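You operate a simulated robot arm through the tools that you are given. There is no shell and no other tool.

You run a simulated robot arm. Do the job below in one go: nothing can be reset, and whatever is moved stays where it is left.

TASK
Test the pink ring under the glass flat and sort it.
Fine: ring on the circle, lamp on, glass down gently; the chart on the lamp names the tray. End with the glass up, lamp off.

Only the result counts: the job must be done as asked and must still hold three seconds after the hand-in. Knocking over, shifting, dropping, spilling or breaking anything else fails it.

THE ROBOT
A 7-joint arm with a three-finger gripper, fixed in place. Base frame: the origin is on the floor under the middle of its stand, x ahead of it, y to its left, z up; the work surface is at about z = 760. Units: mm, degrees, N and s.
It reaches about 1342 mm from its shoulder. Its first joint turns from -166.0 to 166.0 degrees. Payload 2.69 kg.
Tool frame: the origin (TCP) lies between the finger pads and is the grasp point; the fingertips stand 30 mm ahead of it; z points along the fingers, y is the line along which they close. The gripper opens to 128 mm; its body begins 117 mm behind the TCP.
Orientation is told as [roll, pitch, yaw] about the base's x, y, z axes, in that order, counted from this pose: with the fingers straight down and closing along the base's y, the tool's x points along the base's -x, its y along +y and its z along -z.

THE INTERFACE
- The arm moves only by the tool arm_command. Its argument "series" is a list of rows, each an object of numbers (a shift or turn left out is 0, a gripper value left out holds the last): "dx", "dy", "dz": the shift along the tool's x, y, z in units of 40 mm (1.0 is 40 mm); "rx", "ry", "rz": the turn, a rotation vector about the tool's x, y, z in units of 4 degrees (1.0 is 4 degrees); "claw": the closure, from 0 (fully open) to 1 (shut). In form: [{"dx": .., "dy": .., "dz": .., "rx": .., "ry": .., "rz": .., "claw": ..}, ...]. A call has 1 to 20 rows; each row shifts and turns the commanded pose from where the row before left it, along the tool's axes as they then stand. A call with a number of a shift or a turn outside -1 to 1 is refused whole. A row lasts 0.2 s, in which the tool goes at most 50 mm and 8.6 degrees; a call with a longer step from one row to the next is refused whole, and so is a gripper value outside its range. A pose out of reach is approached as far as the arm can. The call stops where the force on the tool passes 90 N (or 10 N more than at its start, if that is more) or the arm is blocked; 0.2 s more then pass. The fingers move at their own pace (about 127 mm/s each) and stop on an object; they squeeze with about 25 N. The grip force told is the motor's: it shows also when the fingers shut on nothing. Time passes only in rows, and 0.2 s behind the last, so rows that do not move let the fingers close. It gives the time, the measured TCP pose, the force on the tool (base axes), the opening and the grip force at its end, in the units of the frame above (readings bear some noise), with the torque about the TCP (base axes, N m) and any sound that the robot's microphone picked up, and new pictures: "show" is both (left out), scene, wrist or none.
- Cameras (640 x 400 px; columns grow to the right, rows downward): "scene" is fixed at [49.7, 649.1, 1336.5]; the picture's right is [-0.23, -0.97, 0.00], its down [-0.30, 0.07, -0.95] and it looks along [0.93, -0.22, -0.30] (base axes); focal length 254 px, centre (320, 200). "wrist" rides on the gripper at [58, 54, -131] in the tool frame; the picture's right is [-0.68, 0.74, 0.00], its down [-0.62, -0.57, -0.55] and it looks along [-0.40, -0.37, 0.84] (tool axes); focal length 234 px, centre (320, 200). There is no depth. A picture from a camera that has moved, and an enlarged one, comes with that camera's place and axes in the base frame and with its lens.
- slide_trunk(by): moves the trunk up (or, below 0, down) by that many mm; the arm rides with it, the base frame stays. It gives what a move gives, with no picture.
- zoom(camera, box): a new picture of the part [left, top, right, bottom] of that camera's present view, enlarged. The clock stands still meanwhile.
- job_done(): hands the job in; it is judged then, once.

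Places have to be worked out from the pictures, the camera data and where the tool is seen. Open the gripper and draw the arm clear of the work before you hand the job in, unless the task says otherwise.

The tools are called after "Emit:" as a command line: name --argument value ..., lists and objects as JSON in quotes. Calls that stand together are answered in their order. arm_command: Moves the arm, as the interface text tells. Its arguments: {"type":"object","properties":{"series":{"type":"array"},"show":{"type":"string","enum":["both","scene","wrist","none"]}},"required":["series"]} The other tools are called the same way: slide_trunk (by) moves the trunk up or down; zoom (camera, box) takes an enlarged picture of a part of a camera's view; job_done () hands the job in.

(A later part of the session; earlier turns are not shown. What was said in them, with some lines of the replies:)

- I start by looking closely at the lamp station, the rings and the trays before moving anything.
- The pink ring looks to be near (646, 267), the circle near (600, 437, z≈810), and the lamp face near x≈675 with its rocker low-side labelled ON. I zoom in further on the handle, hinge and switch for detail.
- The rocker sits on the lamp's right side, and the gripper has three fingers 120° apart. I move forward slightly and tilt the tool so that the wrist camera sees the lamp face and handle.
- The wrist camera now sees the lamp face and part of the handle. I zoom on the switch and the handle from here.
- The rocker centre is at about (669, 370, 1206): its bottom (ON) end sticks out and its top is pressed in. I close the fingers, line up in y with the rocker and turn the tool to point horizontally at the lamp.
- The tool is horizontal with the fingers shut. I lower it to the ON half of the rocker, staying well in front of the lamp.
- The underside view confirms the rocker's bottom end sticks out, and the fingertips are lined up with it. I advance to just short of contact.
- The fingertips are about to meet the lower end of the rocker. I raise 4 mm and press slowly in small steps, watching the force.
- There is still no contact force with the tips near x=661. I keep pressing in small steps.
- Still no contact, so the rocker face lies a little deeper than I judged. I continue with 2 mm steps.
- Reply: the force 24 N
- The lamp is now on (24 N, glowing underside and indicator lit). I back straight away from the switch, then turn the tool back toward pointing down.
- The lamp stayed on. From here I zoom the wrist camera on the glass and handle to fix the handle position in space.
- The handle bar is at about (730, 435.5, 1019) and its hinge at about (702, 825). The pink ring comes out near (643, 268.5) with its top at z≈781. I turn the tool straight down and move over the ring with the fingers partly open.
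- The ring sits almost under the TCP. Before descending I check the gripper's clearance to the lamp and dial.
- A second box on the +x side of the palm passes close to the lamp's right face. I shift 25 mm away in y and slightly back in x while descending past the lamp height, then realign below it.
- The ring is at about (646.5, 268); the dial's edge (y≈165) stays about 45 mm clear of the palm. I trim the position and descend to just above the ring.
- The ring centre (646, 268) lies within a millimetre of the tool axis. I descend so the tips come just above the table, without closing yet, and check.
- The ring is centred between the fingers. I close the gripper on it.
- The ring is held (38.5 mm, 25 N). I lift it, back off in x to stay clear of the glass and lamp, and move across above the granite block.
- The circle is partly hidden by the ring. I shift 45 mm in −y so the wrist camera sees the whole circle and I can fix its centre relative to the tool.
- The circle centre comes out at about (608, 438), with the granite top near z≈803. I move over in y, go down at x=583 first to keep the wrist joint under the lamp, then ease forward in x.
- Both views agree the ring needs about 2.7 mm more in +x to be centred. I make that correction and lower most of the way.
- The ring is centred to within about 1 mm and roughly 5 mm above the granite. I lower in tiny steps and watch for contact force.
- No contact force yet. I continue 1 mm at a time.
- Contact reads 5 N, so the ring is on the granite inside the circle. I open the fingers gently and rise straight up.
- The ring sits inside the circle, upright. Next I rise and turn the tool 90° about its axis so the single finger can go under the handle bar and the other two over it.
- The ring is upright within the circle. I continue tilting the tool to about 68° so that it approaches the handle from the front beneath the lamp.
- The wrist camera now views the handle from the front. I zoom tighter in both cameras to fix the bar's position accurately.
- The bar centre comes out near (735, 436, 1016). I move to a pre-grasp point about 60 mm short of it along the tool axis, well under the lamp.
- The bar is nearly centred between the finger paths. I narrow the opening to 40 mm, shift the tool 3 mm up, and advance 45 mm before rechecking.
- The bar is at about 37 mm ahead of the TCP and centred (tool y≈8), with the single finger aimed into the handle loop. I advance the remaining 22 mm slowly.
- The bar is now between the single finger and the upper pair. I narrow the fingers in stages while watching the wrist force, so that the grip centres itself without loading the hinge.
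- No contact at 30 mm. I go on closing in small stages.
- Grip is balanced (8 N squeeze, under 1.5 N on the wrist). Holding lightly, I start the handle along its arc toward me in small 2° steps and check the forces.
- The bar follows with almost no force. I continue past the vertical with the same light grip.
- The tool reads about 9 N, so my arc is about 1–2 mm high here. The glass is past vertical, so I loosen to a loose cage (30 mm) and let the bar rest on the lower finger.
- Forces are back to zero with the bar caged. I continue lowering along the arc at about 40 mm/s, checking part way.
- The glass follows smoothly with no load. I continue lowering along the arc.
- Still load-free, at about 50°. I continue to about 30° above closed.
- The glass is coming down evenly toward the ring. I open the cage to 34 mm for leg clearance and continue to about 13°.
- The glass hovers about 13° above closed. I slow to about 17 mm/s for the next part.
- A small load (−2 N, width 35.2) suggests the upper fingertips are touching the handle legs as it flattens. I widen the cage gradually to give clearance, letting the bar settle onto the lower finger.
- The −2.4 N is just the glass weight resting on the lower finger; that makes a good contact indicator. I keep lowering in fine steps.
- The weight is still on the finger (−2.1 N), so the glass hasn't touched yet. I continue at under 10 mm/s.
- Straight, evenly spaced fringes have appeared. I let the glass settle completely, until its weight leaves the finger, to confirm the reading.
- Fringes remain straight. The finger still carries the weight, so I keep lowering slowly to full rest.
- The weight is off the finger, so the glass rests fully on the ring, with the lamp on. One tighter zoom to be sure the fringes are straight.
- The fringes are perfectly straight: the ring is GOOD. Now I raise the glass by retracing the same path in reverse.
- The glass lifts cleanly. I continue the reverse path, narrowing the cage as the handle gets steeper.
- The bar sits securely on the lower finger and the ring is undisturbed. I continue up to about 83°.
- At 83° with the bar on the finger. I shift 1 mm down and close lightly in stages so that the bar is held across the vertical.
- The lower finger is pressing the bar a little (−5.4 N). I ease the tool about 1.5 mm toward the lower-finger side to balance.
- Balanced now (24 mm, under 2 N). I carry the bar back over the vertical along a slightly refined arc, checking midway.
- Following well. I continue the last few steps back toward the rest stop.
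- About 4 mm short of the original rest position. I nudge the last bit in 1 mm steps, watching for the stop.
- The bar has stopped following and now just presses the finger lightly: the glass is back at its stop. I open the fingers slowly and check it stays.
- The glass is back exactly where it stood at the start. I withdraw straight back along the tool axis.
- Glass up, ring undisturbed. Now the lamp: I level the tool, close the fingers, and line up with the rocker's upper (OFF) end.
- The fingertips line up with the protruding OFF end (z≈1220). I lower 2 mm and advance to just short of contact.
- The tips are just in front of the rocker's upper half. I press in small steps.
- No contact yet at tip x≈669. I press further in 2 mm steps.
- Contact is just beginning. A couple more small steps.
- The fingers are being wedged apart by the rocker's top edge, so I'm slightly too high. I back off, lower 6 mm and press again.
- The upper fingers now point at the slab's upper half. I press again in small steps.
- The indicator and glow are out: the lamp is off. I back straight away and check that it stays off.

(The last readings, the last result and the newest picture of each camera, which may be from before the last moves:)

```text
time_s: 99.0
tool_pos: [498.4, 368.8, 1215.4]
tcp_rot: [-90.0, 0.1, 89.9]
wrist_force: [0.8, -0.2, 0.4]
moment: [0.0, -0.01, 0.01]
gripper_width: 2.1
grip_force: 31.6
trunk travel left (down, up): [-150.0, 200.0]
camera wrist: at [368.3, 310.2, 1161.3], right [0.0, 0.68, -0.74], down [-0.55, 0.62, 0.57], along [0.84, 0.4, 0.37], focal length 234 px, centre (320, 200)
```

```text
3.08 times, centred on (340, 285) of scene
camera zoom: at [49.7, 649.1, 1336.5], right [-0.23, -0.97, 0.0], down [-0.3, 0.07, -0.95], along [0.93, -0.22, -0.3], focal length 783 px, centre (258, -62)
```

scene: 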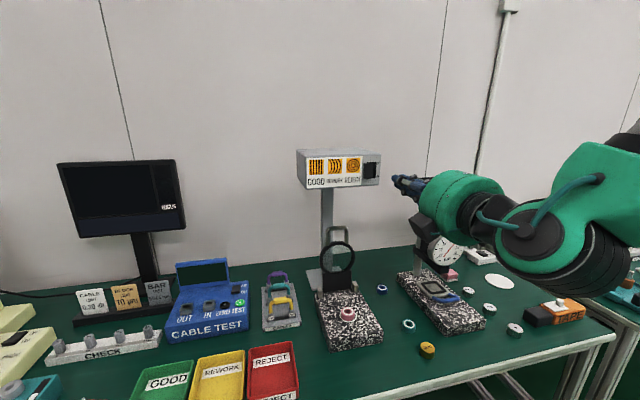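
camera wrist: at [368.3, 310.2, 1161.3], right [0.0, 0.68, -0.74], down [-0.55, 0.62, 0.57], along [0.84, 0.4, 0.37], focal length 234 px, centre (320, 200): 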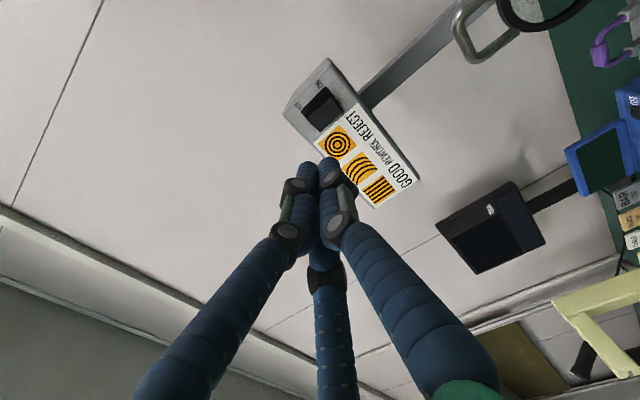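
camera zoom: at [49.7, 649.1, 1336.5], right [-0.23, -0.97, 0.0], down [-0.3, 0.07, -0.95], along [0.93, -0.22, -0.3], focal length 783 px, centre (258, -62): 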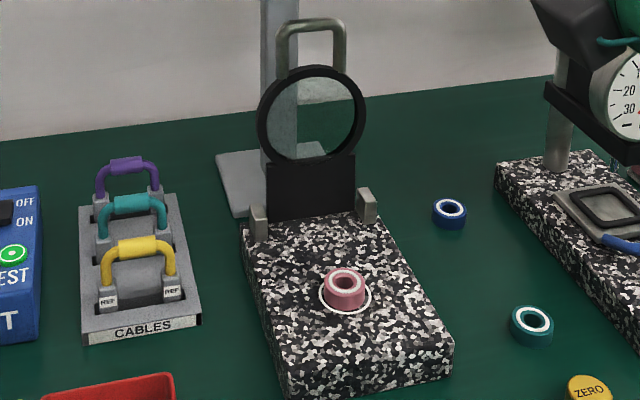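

Lamp off, glass up, ring on the circle. I turn the tool back to pointing down in order to collect the ring.

Emit:
arm_command --series '[{"rx": -1}, {"rx": -1}, {"rx": -1}, {"rx": -1}, {"rx": -1}, {"rx": -1}, {"rx": -1}, {"rx": -1}, {"rx": -1}, {"rx": -1}, {"rx": -1}, {"rx": -1}, {"rx": -1}, {"rx": -1}, {"rx": -1}, {"rx": -1}, {"rx": -1}, {"rx": -1}, {"rx": -1}, {"rx": -1}]' --show "none"

Emit:
arm_command --series '[{"rx": -1}, {"rx": -1}, {"rx": -0.5, "claw": 0.42}, {"dx": -0.85, "dy": -0.6}, {"dx": -0.83, "dy": -0.6}, {"dz": 1, "dy": -0.4}, {"dz": 1}, {"dz": 1}, {"dz": 1}, {"dz": 1}, {"dz": 1}, {}]' --show "both"

Emit:
zoom --camera "wrist" --box '[220, 60, 440, 240]'

```text
time_s: 103.2
tool_pos: [497.9, 369.5, 1216.1]
tcp_rot: [-9.9, 0.0, 90.1]
wrist_force: [0.7, -0.1, 1.3]
moment: [0.0, -0.05, 0.01]
gripper_width: 2.1
grip_force: 32.2
trunk travel left (down, up): [-150.0, 200.0]
```

```text
time_s: 105.8
tool_pos: [559.8, 438.8, 973.2]
tcp_rot: [0.0, 0.0, 90.0]
wrist_force: [-0.1, -0.4, -0.2]
moment: [-0.07, 0.02, 0.0]
gripper_width: 74.1
grip_force: 0.1
trunk travel left (down, up): [-150.0, 200.0]
camera wrist: at [508.4, 379.0, 1105.3], right [-0.74, 0.68, 0.0], down [0.57, 0.62, 0.55], along [0.37, 0.4, -0.84], focal length 234 px, centre (320, 200)
```

scene: 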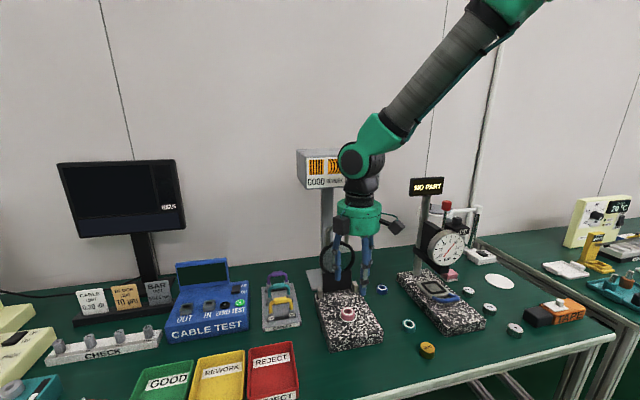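
wrist: 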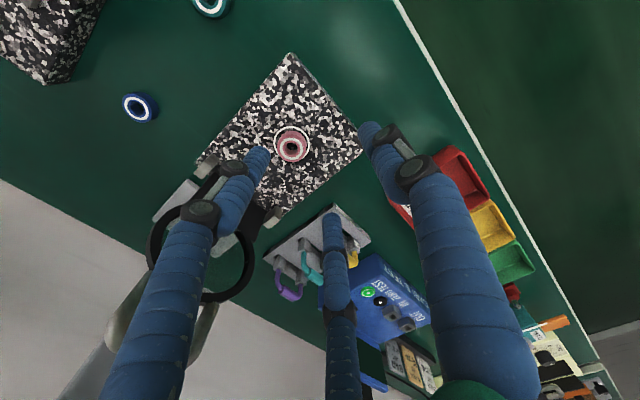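

```text
2.22 times, centred on (330, 150) of wrist
camera zoom: at [508.4, 379.0, 1105.3], right [-0.74, 0.68, 0.0], down [0.57, 0.62, 0.55], along [0.37, 0.4, -0.84], focal length 520 px, centre (298, 311)
```

zoom: 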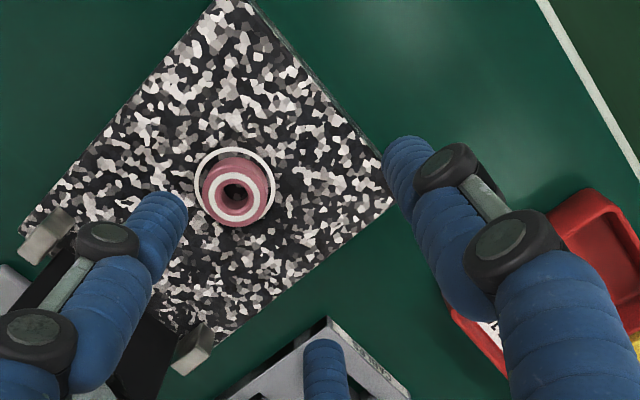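

The ring is seen at about (604, 435), still inside the circle. I descend further back from the lamp and remeasure close up.

Emit:
arm_command --series '[{"dy": -0.4, "dx": 0.08, "dz": 0.6}, {"dz": 0.9}, {"dz": 0.9}, {}]' --show "wrist"

Emit:
zoom --camera "wrist" --box '[220, 80, 400, 220]'

Emit:
zoom --camera "scene" --box '[310, 150, 390, 350]'

```text
time_s: 106.8
tool_pos: [579.0, 434.5, 878.9]
tcp_rot: [0.0, 0.0, 90.0]
wrist_force: [-0.1, 0.4, -0.4]
moment: [0.0, 0.04, -0.02]
gripper_width: 74.3
grip_force: 0.0
trunk travel left (down, up): [-150.0, 200.0]
camera wrist: at [525.8, 375.4, 1010.4], right [-0.74, 0.68, 0.0], down [0.57, 0.62, 0.55], along [0.37, 0.4, -0.84], focal length 234 px, centre (320, 200)
```

wrist: 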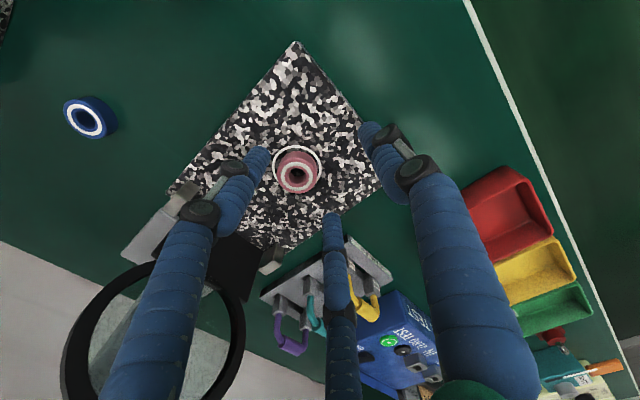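

```text
2.86 times, centred on (310, 150) of wrist
camera zoom: at [525.8, 375.4, 1010.4], right [-0.74, 0.68, 0.0], down [0.57, 0.62, 0.55], along [0.37, 0.4, -0.84], focal length 669 px, centre (349, 343)
```

zoom: 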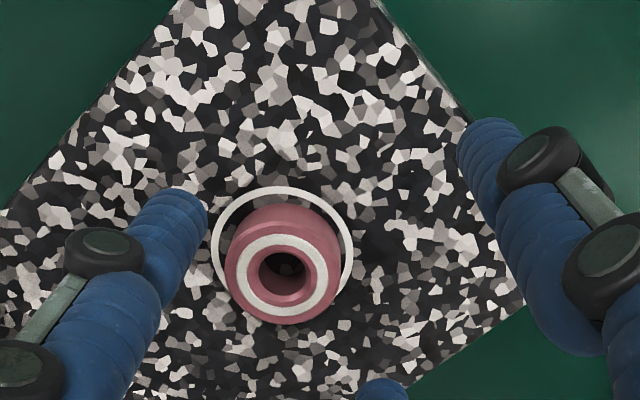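

```text
2.00 times, centred on (350, 250) of scene
camera zoom: at [49.7, 649.1, 1336.5], right [-0.23, -0.97, 0.0], down [-0.3, 0.07, -0.95], along [0.93, -0.22, -0.3], focal length 509 px, centre (260, 100)
```

zoom: 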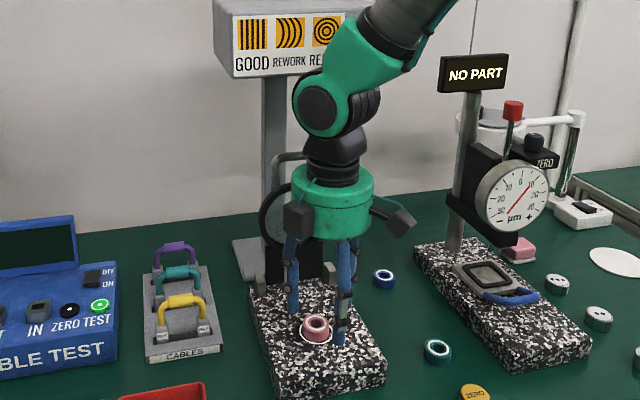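

The ring is at about (607.5, 435). I move over it and descend to grasp height.

Emit:
arm_command --series '[{"dy": -0.36, "dx": -0.015}, {"dy": -0.35}, {"dz": 0.5}, {"dz": 0.3}, {}]' --show "wrist"

Emit:
zoom --camera "wrist" --box '[220, 100, 420, 260]'

Emit:
zoom --camera "scene" --box '[320, 260, 380, 340]'

```text
time_s: 108.0
tool_pos: [605.1, 435.4, 847.0]
tcp_rot: [0.0, 0.0, 90.1]
wrist_force: [0.0, 0.3, -0.6]
moment: [-0.03, 0.05, 0.0]
gripper_width: 74.4
grip_force: 0.2
trunk travel left (down, up): [-150.0, 200.0]
camera wrist: at [553.1, 375.6, 978.5], right [-0.74, 0.68, 0.0], down [0.57, 0.62, 0.55], along [0.37, 0.4, -0.84], focal length 234 px, centre (320, 200)
```

wrist: 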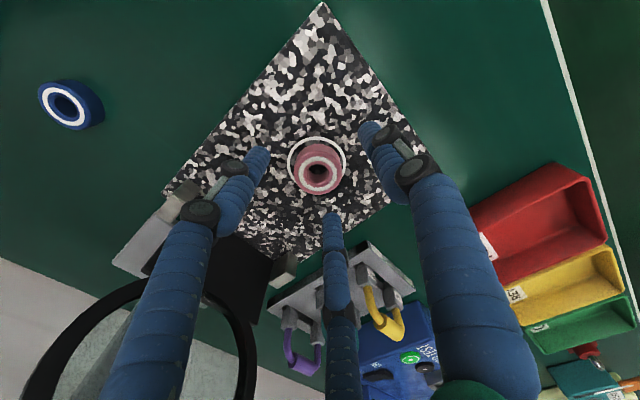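

```text
2.50 times, centred on (320, 180) of wrist
camera zoom: at [553.1, 375.6, 978.5], right [-0.74, 0.68, 0.0], down [0.57, 0.62, 0.55], along [0.37, 0.4, -0.84], focal length 585 px, centre (320, 250)
```

zoom: 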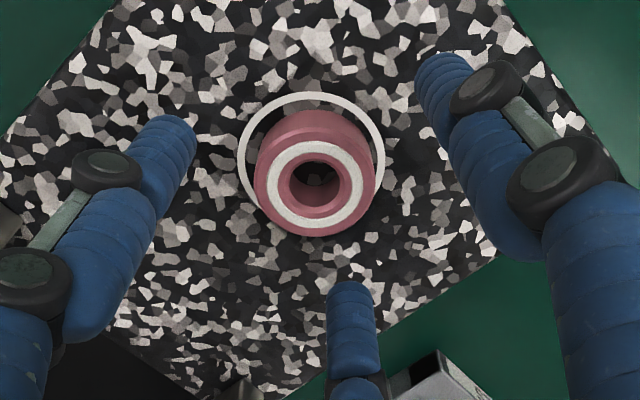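

```text
5.00 times, centred on (350, 300) of scene
camera zoom: at [49.7, 649.1, 1336.5], right [-0.23, -0.97, 0.0], down [-0.3, 0.07, -0.95], along [0.93, -0.22, -0.3], focal length 1272 px, centre (170, -300)
```

zoom: 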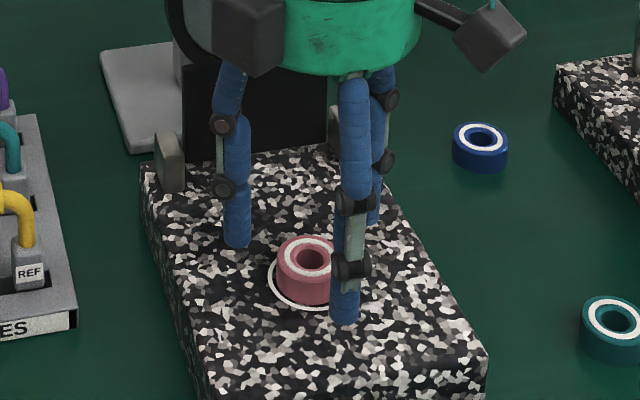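

Centred within about 1 mm. I descend the last 11 mm and close.

Emit:
arm_command --series '[{"dz": 0.15, "dy": -0.02}, {"dz": 0.12}, {"claw": 0.6}, {"claw": 0.72}, {"claw": 0.8}, {"claw": 1}, {"claw": 1}]' --show "wrist"

Emit:
zoom --camera "scene" --box '[320, 260, 380, 340]'

```text
time_s: 109.6
tool_pos: [608.0, 434.5, 836.5]
tcp_rot: [0.1, 0.0, 90.0]
wrist_force: [0.0, 0.6, 0.2]
moment: [0.0, -0.01, 0.03]
gripper_width: 36.5
grip_force: 25.0
trunk travel left (down, up): [-150.0, 200.0]
camera wrist: at [554.3, 375.4, 967.8], right [-0.74, 0.68, 0.0], down [0.57, 0.62, 0.55], along [0.37, 0.4, -0.84], focal length 234 px, centre (320, 200)
```

wrist: 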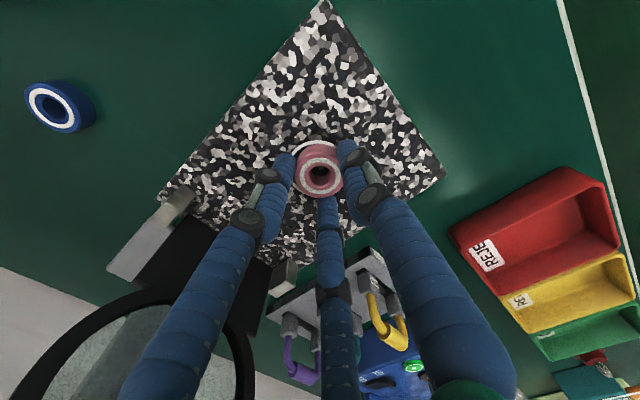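

```text
5.00 times, centred on (350, 300) of scene
camera zoom: at [49.7, 649.1, 1336.5], right [-0.23, -0.97, 0.0], down [-0.3, 0.07, -0.95], along [0.93, -0.22, -0.3], focal length 1272 px, centre (170, -300)
```

zoom: 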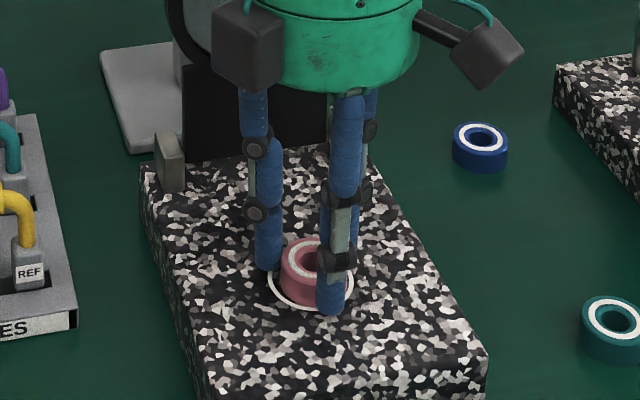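

The ring is held (36.5 mm, 25 N). I lift, back away from the lamp, and carry it at height toward the GOOD tray.

Emit:
arm_command --series '[{"dz": -0.4}, {"dz": -0.6, "dy": 0.2}, {"dy": 0.9}, {"dy": 0.9, "dz": -0.2}, {"dz": -0.9, "dy": 0.2}, {"dz": -1}, {"dz": -1}, {"dx": -0.9}, {"dx": -1}, {"dx": -1}, {"dx": -1}, {"dx": -1}, {"dx": -1}, {"dx": -1}, {"dx": -1}]' --show "both"

Emit:
zoom --camera "scene" --box '[120, 150, 320, 300]'

```text
time_s: 112.8
tool_pos: [521.5, 752.7, 999.8]
tcp_rot: [0.1, 0.2, 90.1]
wrist_force: [0.4, -0.1, -0.5]
moment: [0.02, 0.0, -0.01]
gripper_width: 36.3
grip_force: 25.5
trunk travel left (down, up): [-150.0, 200.0]
camera wrist: at [467.5, 693.5, 1131.8], right [-0.74, 0.68, 0.0], down [0.57, 0.62, 0.55], along [0.37, 0.4, -0.84], focal length 234 px, centre (320, 200)
```

scene: 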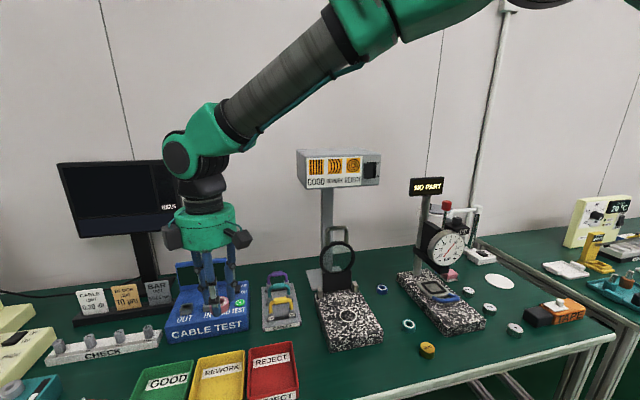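
wrist: 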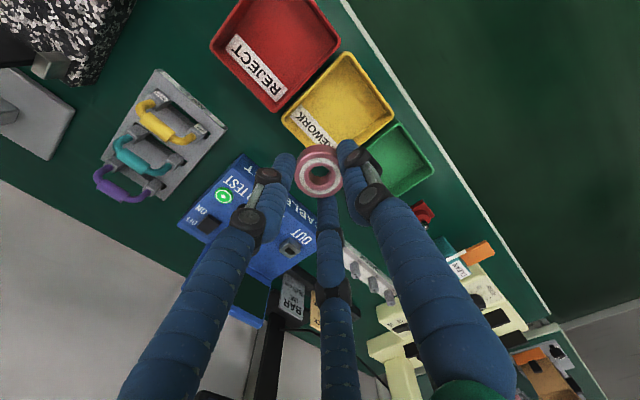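

```text
2.67 times, centred on (220, 225) of scene
camera zoom: at [49.7, 649.1, 1336.5], right [-0.23, -0.97, 0.0], down [-0.3, 0.07, -0.95], along [0.93, -0.22, -0.3], focal length 679 px, centre (587, 133)
```

zoom: 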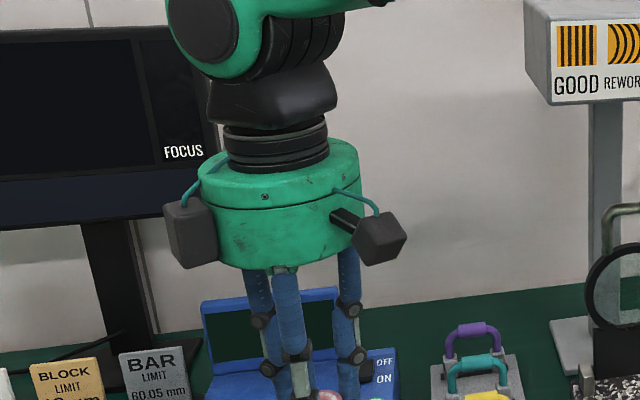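

Trays are in view. I continue another 120 mm toward the GOOD tray and look down into it.

Emit:
arm_command --series '[{"dx": -0.9, "dy": 0.2}, {"dx": -0.9, "dy": 0.2}, {"dx": -0.9, "dy": 0.15}, {}]' --show "both"

Emit:
zoom --camera "wrist" --box '[220, 60, 460, 240]'

```text
time_s: 113.8
tool_pos: [495.5, 858.8, 999.9]
tcp_rot: [-0.1, 0.2, 90.1]
wrist_force: [0.1, 0.7, 0.1]
moment: [-0.05, -0.02, -0.03]
gripper_width: 36.5
grip_force: 24.7
trunk travel left (down, up): [-150.0, 200.0]
camera wrist: at [443.9, 799.4, 1132.2], right [-0.74, 0.68, 0.0], down [0.57, 0.62, 0.55], along [0.37, 0.4, -0.84], focal length 234 px, centre (320, 200)
```

scene: 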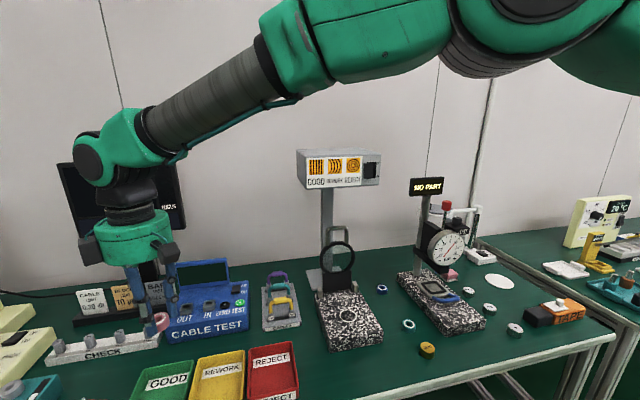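
wrist: 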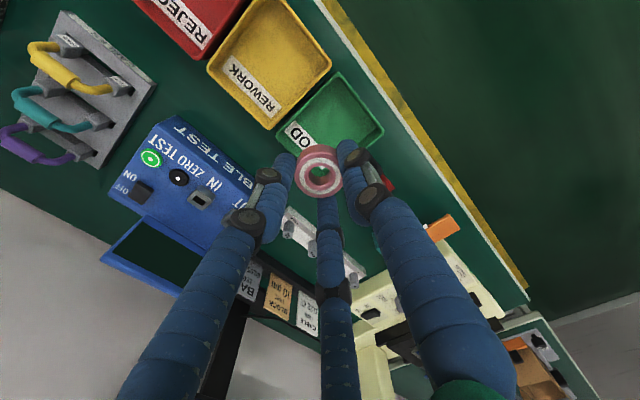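

```text
2.22 times, centred on (340, 150) of wrist
camera zoom: at [443.9, 799.4, 1132.2], right [-0.74, 0.68, 0.0], down [0.57, 0.62, 0.55], along [0.37, 0.4, -0.84], focal length 520 px, centre (276, 311)
```

zoom: 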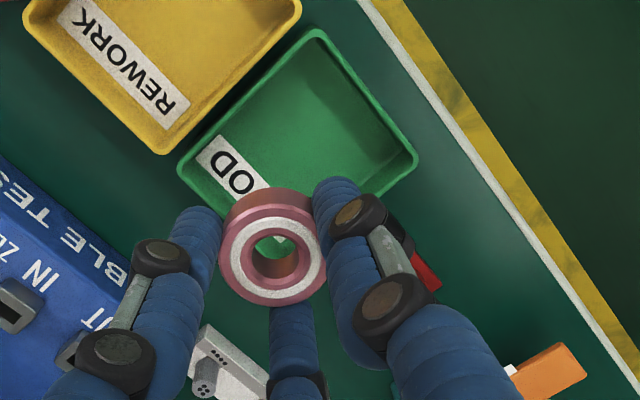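

The GOOD tray's rim spans about x 443–560, y 837–937, so its centre is about (501, 887). I centre over it and descend to just above the rim.

Emit:
arm_command --series '[{"dx": -0.7, "dy": -0.14}, {"dz": 0.9}, {"dz": 0.9}, {"dz": 0.9}, {"dz": 0.9}, {}]' --show "both"

Emit:
zoom --camera "wrist" --box '[200, 60, 460, 260]'

Emit:
zoom --camera "scene" --box '[60, 260, 260, 400]'

```text
time_s: 115.2
tool_pos: [501.3, 886.8, 855.9]
tcp_rot: [0.0, 0.0, 90.0]
wrist_force: [0.1, 0.1, -1.7]
moment: [0.01, 0.0, -0.03]
gripper_width: 36.4
grip_force: 25.1
trunk travel left (down, up): [-150.0, 200.0]
camera wrist: at [448.9, 827.6, 985.6], right [-0.74, 0.68, 0.0], down [0.57, 0.62, 0.55], along [0.37, 0.4, -0.84], focal length 234 px, centre (320, 200)
```

scene: 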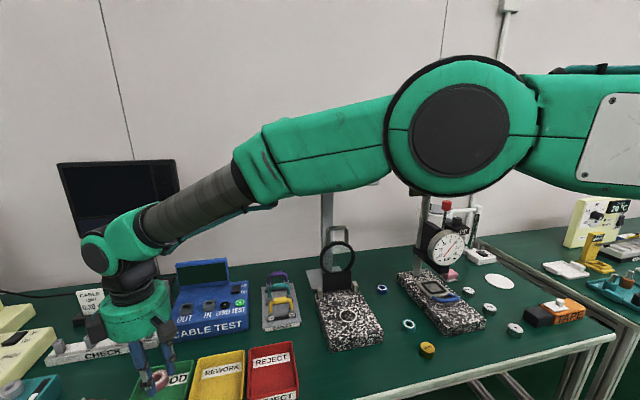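
wrist: 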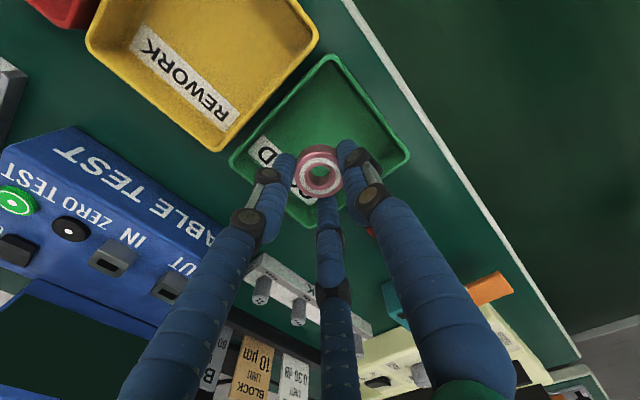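

```text
2.00 times, centred on (330, 160) of wrist
camera zoom: at [448.9, 827.6, 985.6], right [-0.74, 0.68, 0.0], down [0.57, 0.62, 0.55], along [0.37, 0.4, -0.84], focal length 468 px, centre (300, 280)
```

zoom: 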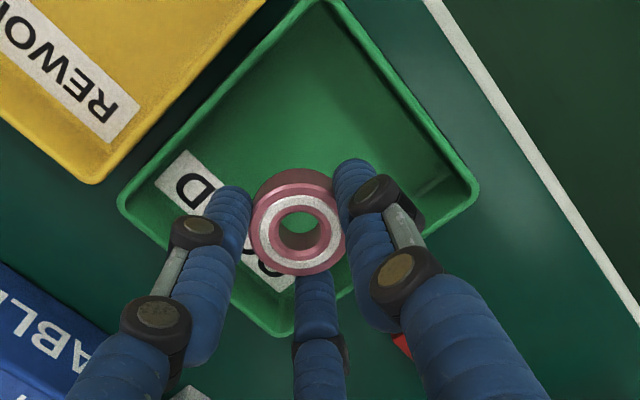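

```text
2.86 times, centred on (160, 330) of scene
camera zoom: at [49.7, 649.1, 1336.5], right [-0.23, -0.97, 0.0], down [-0.3, 0.07, -0.95], along [0.93, -0.22, -0.3], focal length 727 px, centre (777, -171)
```

zoom: 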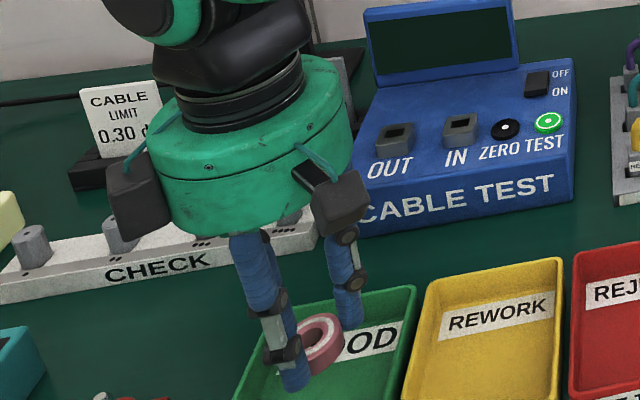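

The ring is centred in the GOOD tray opening. I descend inside and approach the floor slowly.

Emit:
arm_command --series '[{"dy": -0.1, "dz": 0.4}, {"dz": 0.4}, {"dz": 0.25}, {}]' --show "wrist"

Emit:
zoom --camera "wrist" --box '[200, 60, 460, 260]'

Emit:
zoom --camera "scene" --box '[100, 300, 230, 400]'

```text
time_s: 116.2
tool_pos: [504.8, 884.8, 812.5]
tcp_rot: [0.1, 0.0, 90.0]
wrist_force: [-0.1, 0.6, 0.1]
moment: [0.01, 0.0, 0.01]
gripper_width: 36.6
grip_force: 24.7
trunk travel left (down, up): [-150.0, 200.0]
camera wrist: at [453.0, 826.0, 945.7], right [-0.74, 0.68, 0.0], down [0.57, 0.62, 0.55], along [0.37, 0.4, -0.84], focal length 234 px, centre (320, 200)
```

wrist: 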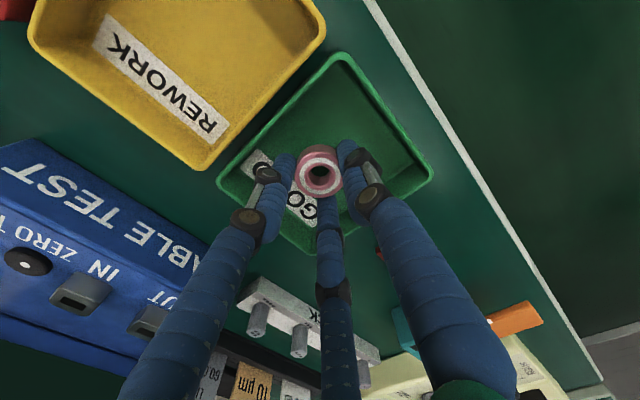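

```text
2.00 times, centred on (330, 160) of wrist
camera zoom: at [453.0, 826.0, 945.7], right [-0.74, 0.68, 0.0], down [0.57, 0.62, 0.55], along [0.37, 0.4, -0.84], focal length 468 px, centre (300, 280)
```

zoom: 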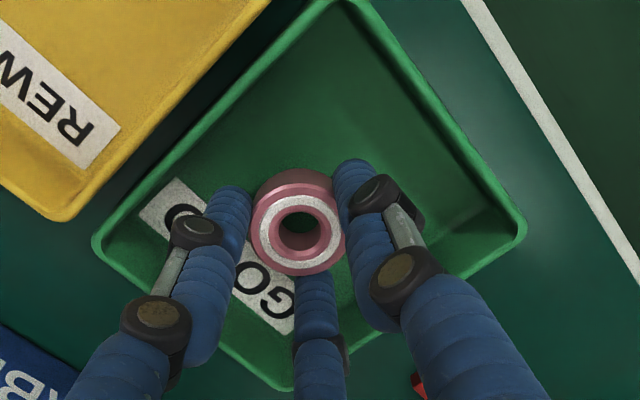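

```text
4.00 times, centred on (165, 350) of scene
camera zoom: at [49.7, 649.1, 1336.5], right [-0.23, -0.97, 0.0], down [-0.3, 0.07, -0.95], along [0.93, -0.22, -0.3], focal length 1018 px, centre (940, -400)
```

zoom: 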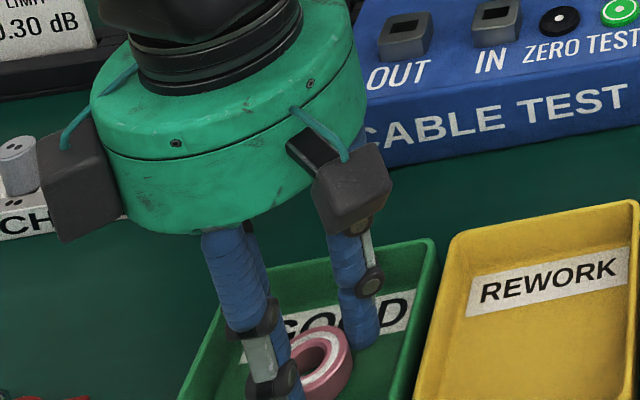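

Inside the tray with clear margins all round. I lower to the floor in small steps, watching for contact.

Emit:
arm_command --series '[{"dz": 0.08}, {"dz": 0.08}, {}]' --show "none"

Emit:
arm_command --series '[{"dz": 0.03}, {"dz": 0.03}, {}]' --show "none"

Emit:
arm_command --series '[{"dz": 0.025}, {}]' --show "none"

```text
time_s: 117.0
tool_pos: [505.0, 885.7, 808.4]
tcp_rot: [0.0, 0.0, 89.9]
wrist_force: [0.1, 0.2, -0.3]
moment: [-0.01, 0.01, 0.05]
gripper_width: 36.4
grip_force: 25.3
trunk travel left (down, up): [-150.0, 200.0]
```

```text
time_s: 117.8
tool_pos: [506.4, 886.4, 805.6]
tcp_rot: [-0.1, 0.0, 90.0]
wrist_force: [-0.1, 0.1, 0.1]
moment: [0.0, 0.02, -0.02]
gripper_width: 36.4
grip_force: 25.1
trunk travel left (down, up): [-150.0, 200.0]
```

```text
time_s: 118.4
tool_pos: [506.1, 887.6, 804.9]
tcp_rot: [0.1, 0.1, 90.0]
wrist_force: [-0.6, -0.2, -0.5]
moment: [-0.02, 0.0, 0.02]
gripper_width: 36.4
grip_force: 24.9
trunk travel left (down, up): [-150.0, 200.0]
```

No contact yet; continuing down 1 mm at a time.

Emit:
arm_command --series '[{"dz": 0.03}, {}]' --show "none"

Emit:
arm_command --series '[{"dz": 0.03}, {}]' --show "none"

Emit:
arm_command --series '[{"dz": 0.03}, {}]' --show "none"

```text
time_s: 119.0
tool_pos: [505.6, 887.3, 803.6]
tcp_rot: [0.1, 0.0, 90.0]
wrist_force: [-0.5, -0.1, -0.5]
moment: [-0.03, -0.01, -0.01]
gripper_width: 36.7
grip_force: 24.5
trunk travel left (down, up): [-150.0, 200.0]
```

```text
time_s: 119.6
tool_pos: [505.6, 886.5, 802.7]
tcp_rot: [0.0, 0.0, 90.0]
wrist_force: [-0.1, 0.1, 0.7]
moment: [0.0, -0.01, 0.03]
gripper_width: 36.6
grip_force: 25.3
trunk travel left (down, up): [-150.0, 200.0]
```

```text
time_s: 120.2
tool_pos: [506.4, 887.0, 801.4]
tcp_rot: [-0.1, 0.0, 90.0]
wrist_force: [-0.4, 0.5, 0.1]
moment: [0.0, 0.03, 0.0]
gripper_width: 36.5
grip_force: 24.6
trunk travel left (down, up): [-150.0, 200.0]
```

Still no contact; two more 1 mm steps.

Emit:
arm_command --series '[{"dz": 0.03}, {}]' --show "none"

Emit:
arm_command --series '[{"dz": 0.03}, {}]' --show "wrist"

Emit:
zoom --camera "scene" --box '[120, 320, 220, 400]'

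```text
time_s: 120.8
tool_pos: [506.3, 886.8, 801.5]
tcp_rot: [0.0, -0.2, 90.0]
wrist_force: [-1.9, -1.1, 7.4]
moment: [-0.09, 0.1, -0.01]
gripper_width: 36.4
grip_force: 25.3
trunk travel left (down, up): [-150.0, 200.0]
```

```text
time_s: 121.4
tool_pos: [506.1, 885.8, 801.5]
tcp_rot: [-0.1, 0.0, 90.1]
wrist_force: [-1.9, -0.5, 15.6]
moment: [-0.1, 0.11, 0.0]
gripper_width: 36.4
grip_force: 25.7
trunk travel left (down, up): [-150.0, 200.0]
camera wrist: at [453.4, 827.1, 932.5], right [-0.74, 0.68, 0.0], down [0.56, 0.61, 0.55], along [0.37, 0.41, -0.83], focal length 234 px, centre (320, 200)
```

wrist: 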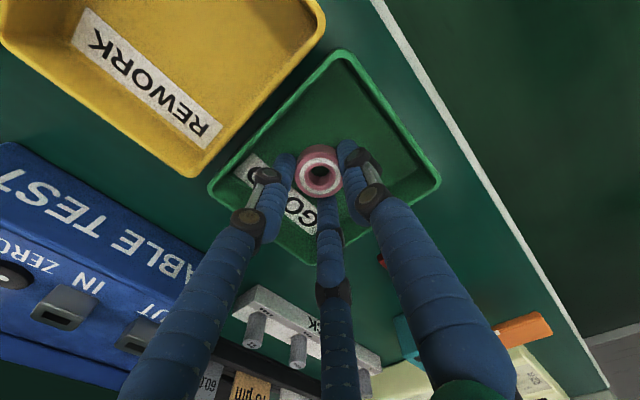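

```text
5.00 times, centred on (170, 360) of scene
camera zoom: at [49.7, 649.1, 1336.5], right [-0.23, -0.97, 0.0], down [-0.3, 0.07, -0.95], along [0.93, -0.22, -0.3], focal length 1272 px, centre (1070, -600)
```

zoom: 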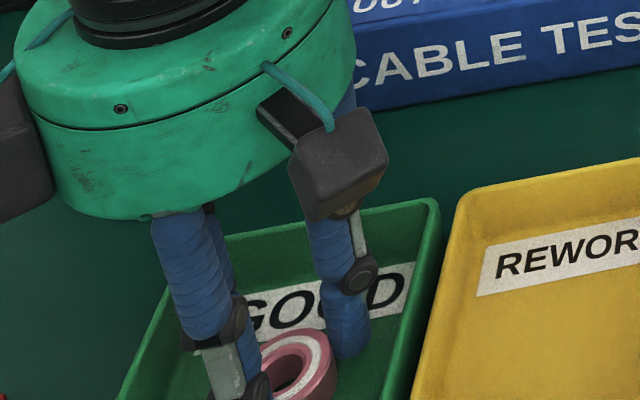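

The ring is on the tray floor (contact 15 N). I relieve the pressure by 1 mm, open just enough to release, and rise straight up.

Emit:
arm_command --series '[{"dz": -0.03}, {"claw": 0.68}, {"claw": 0.65}, {}, {"dz": -0.3}, {"dz": -0.6}, {"dz": -0.9}, {"dz": -0.9}, {"dz": -0.9}]' --show "both"

Emit:
zoom --camera "wrist" --box '[200, 60, 460, 260]'

Emit:
zoom --camera "scene" --box '[100, 320, 230, 400]'

```text
time_s: 123.4
tool_pos: [506.8, 885.2, 944.7]
tcp_rot: [-0.1, 0.0, 90.1]
wrist_force: [0.4, -0.5, -0.7]
moment: [0.04, -0.01, 0.02]
gripper_width: 44.9
grip_force: 0.1
trunk travel left (down, up): [-150.0, 200.0]
camera wrist: at [454.1, 826.6, 1076.0], right [-0.74, 0.68, 0.0], down [0.57, 0.62, 0.55], along [0.37, 0.4, -0.84], focal length 234 px, centre (320, 200)
```

scene: 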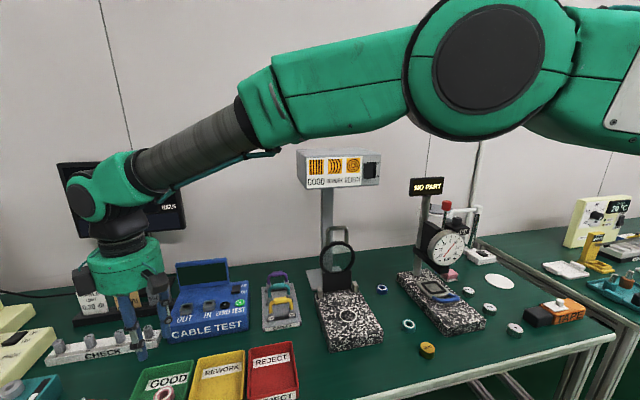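
wrist: 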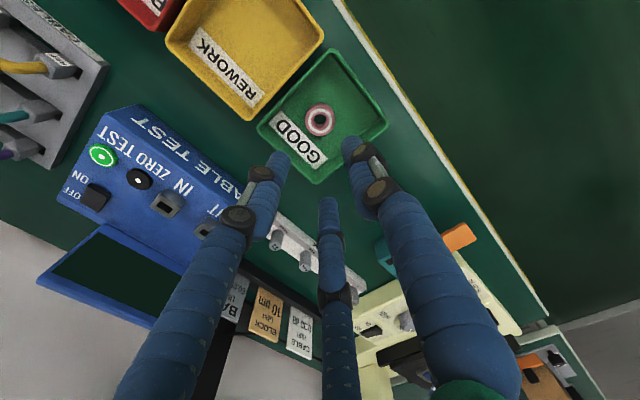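

```text
2.00 times, centred on (330, 160) of wrist
camera zoom: at [454.1, 826.6, 1076.0], right [-0.74, 0.68, 0.0], down [0.57, 0.62, 0.55], along [0.37, 0.4, -0.84], focal length 468 px, centre (300, 280)
```

zoom: 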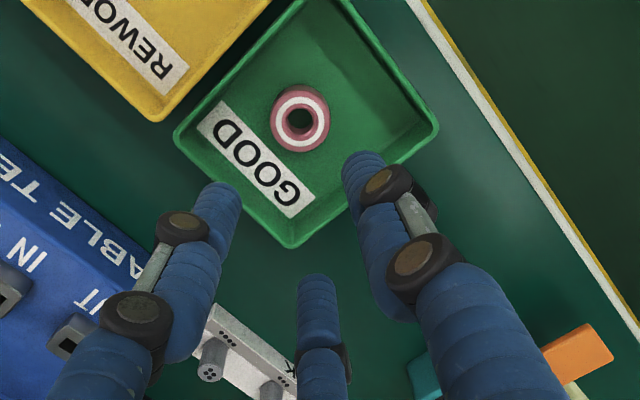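

```text
4.92 times, centred on (165, 360) of scene
camera zoom: at [49.7, 649.1, 1336.5], right [-0.23, -0.97, 0.0], down [-0.3, 0.07, -0.95], along [0.93, -0.22, -0.3], focal length 1253 px, centre (1083, -588)
```

zoom: 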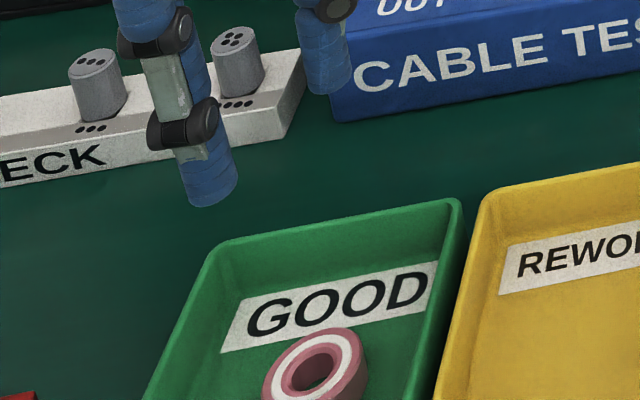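

The ring lies flat in the GOOD tray. I rise, open the gripper fully, and draw the arm clear of the work.

Emit:
arm_command --series '[{"dz": -1, "claw": 0.3}, {"dz": -1, "claw": 0}, {"dz": -1}, {"dz": -1}, {"dz": -1}, {"dz": -1}, {"dz": -1}, {"dz": -1}, {"dx": 1, "dy": 0.3}, {"dx": 1, "dy": 0.3}, {"dx": 1}, {"dx": 1}, {"dx": 1}, {"dx": 1}, {"dx": 1}, {"dx": 1}, {}, {}]' --show "both"

Emit:
zoom --camera "scene" --box '[100, 120, 420, 400]'

Emit:
zoom --camera "scene" --box '[290, 140, 400, 350]'

Emit:
zoom --camera "scene" --box '[120, 340, 220, 400]'

```text
time_s: 127.2
tool_pos: [482.5, 565.4, 1262.9]
tcp_rot: [0.1, 0.1, 90.1]
wrist_force: [0.3, 0.0, 0.4]
moment: [-0.08, 0.02, -0.04]
gripper_width: 127.8
grip_force: 0.1
trunk travel left (down, up): [-150.0, 200.0]
camera wrist: at [429.6, 508.0, 1393.2], right [-0.74, 0.68, 0.0], down [0.57, 0.62, 0.55], along [0.37, 0.4, -0.84], focal length 234 px, centre (320, 200)
```

scene: 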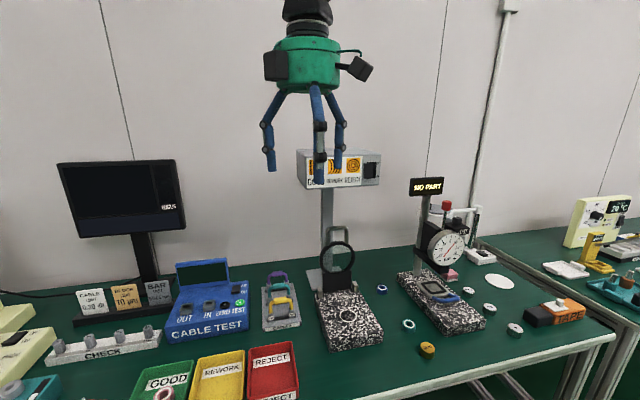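
wrist: 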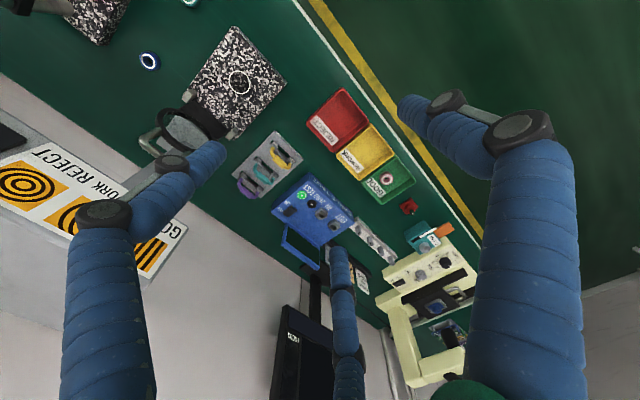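

```text
1.43 times, centred on (260, 260) of scene
camera zoom: at [49.7, 649.1, 1336.5], right [-0.23, -0.97, 0.0], down [-0.3, 0.07, -0.95], along [0.93, -0.22, -0.3], focal length 364 px, centre (406, 114)
```

zoom: 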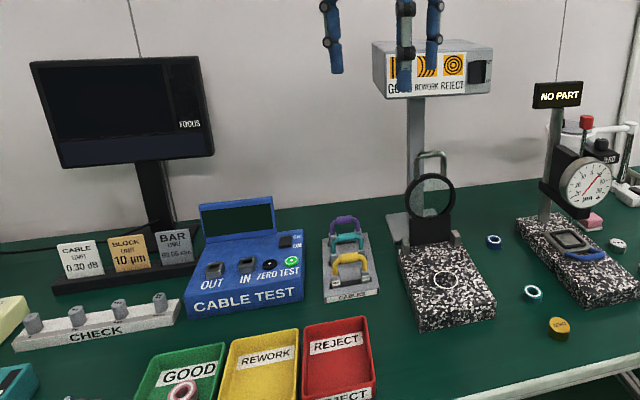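

```text
1.90 times, centred on (345, 245) of scene
camera zoom: at [49.7, 649.1, 1336.5], right [-0.23, -0.97, 0.0], down [-0.3, 0.07, -0.95], along [0.93, -0.22, -0.3], focal length 485 px, centre (272, 114)
```

zoom: 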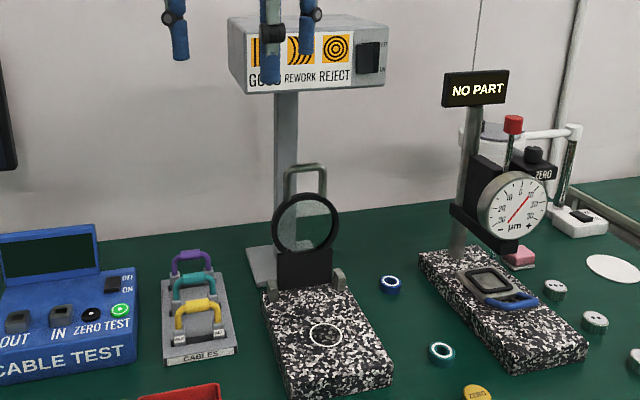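

```text
6.40 times, centred on (170, 370) of scene
camera zoom: at [49.7, 649.1, 1336.5], right [-0.23, -0.97, 0.0], down [-0.3, 0.07, -0.95], along [0.93, -0.22, -0.3], focal length 1629 px, centre (1280, -888)
```

zoom: 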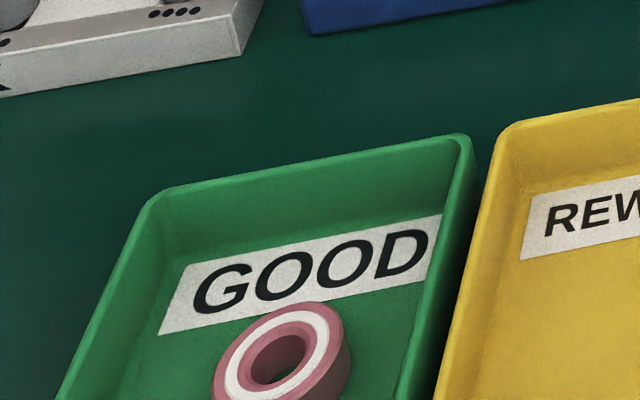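

The glass is up, the lamp is off, and the ring is in the GOOD tray. The other parts look undisturbed and the arm is clear with the gripper open, so I hand the job in.

Emit:
job_done

```text
The job is handed in.
```

The pink ring tested GOOD and is now lying flat in the GOOD tray. I handed the job in, but no verdict came back.

- **Test:** I put the ring on the circle and switched the lamp on. I lowered the glass slowly until its full weight rested on the ring. The fringes were straight and evenly spaced, which the lamp's chart labels GOOD.
- **End state:** The glass is back up against its stop and the lamp is off. The arm is clear of the work with the gripper open.
- **Other items:** In the final pictures nothing else looks moved or knocked over.
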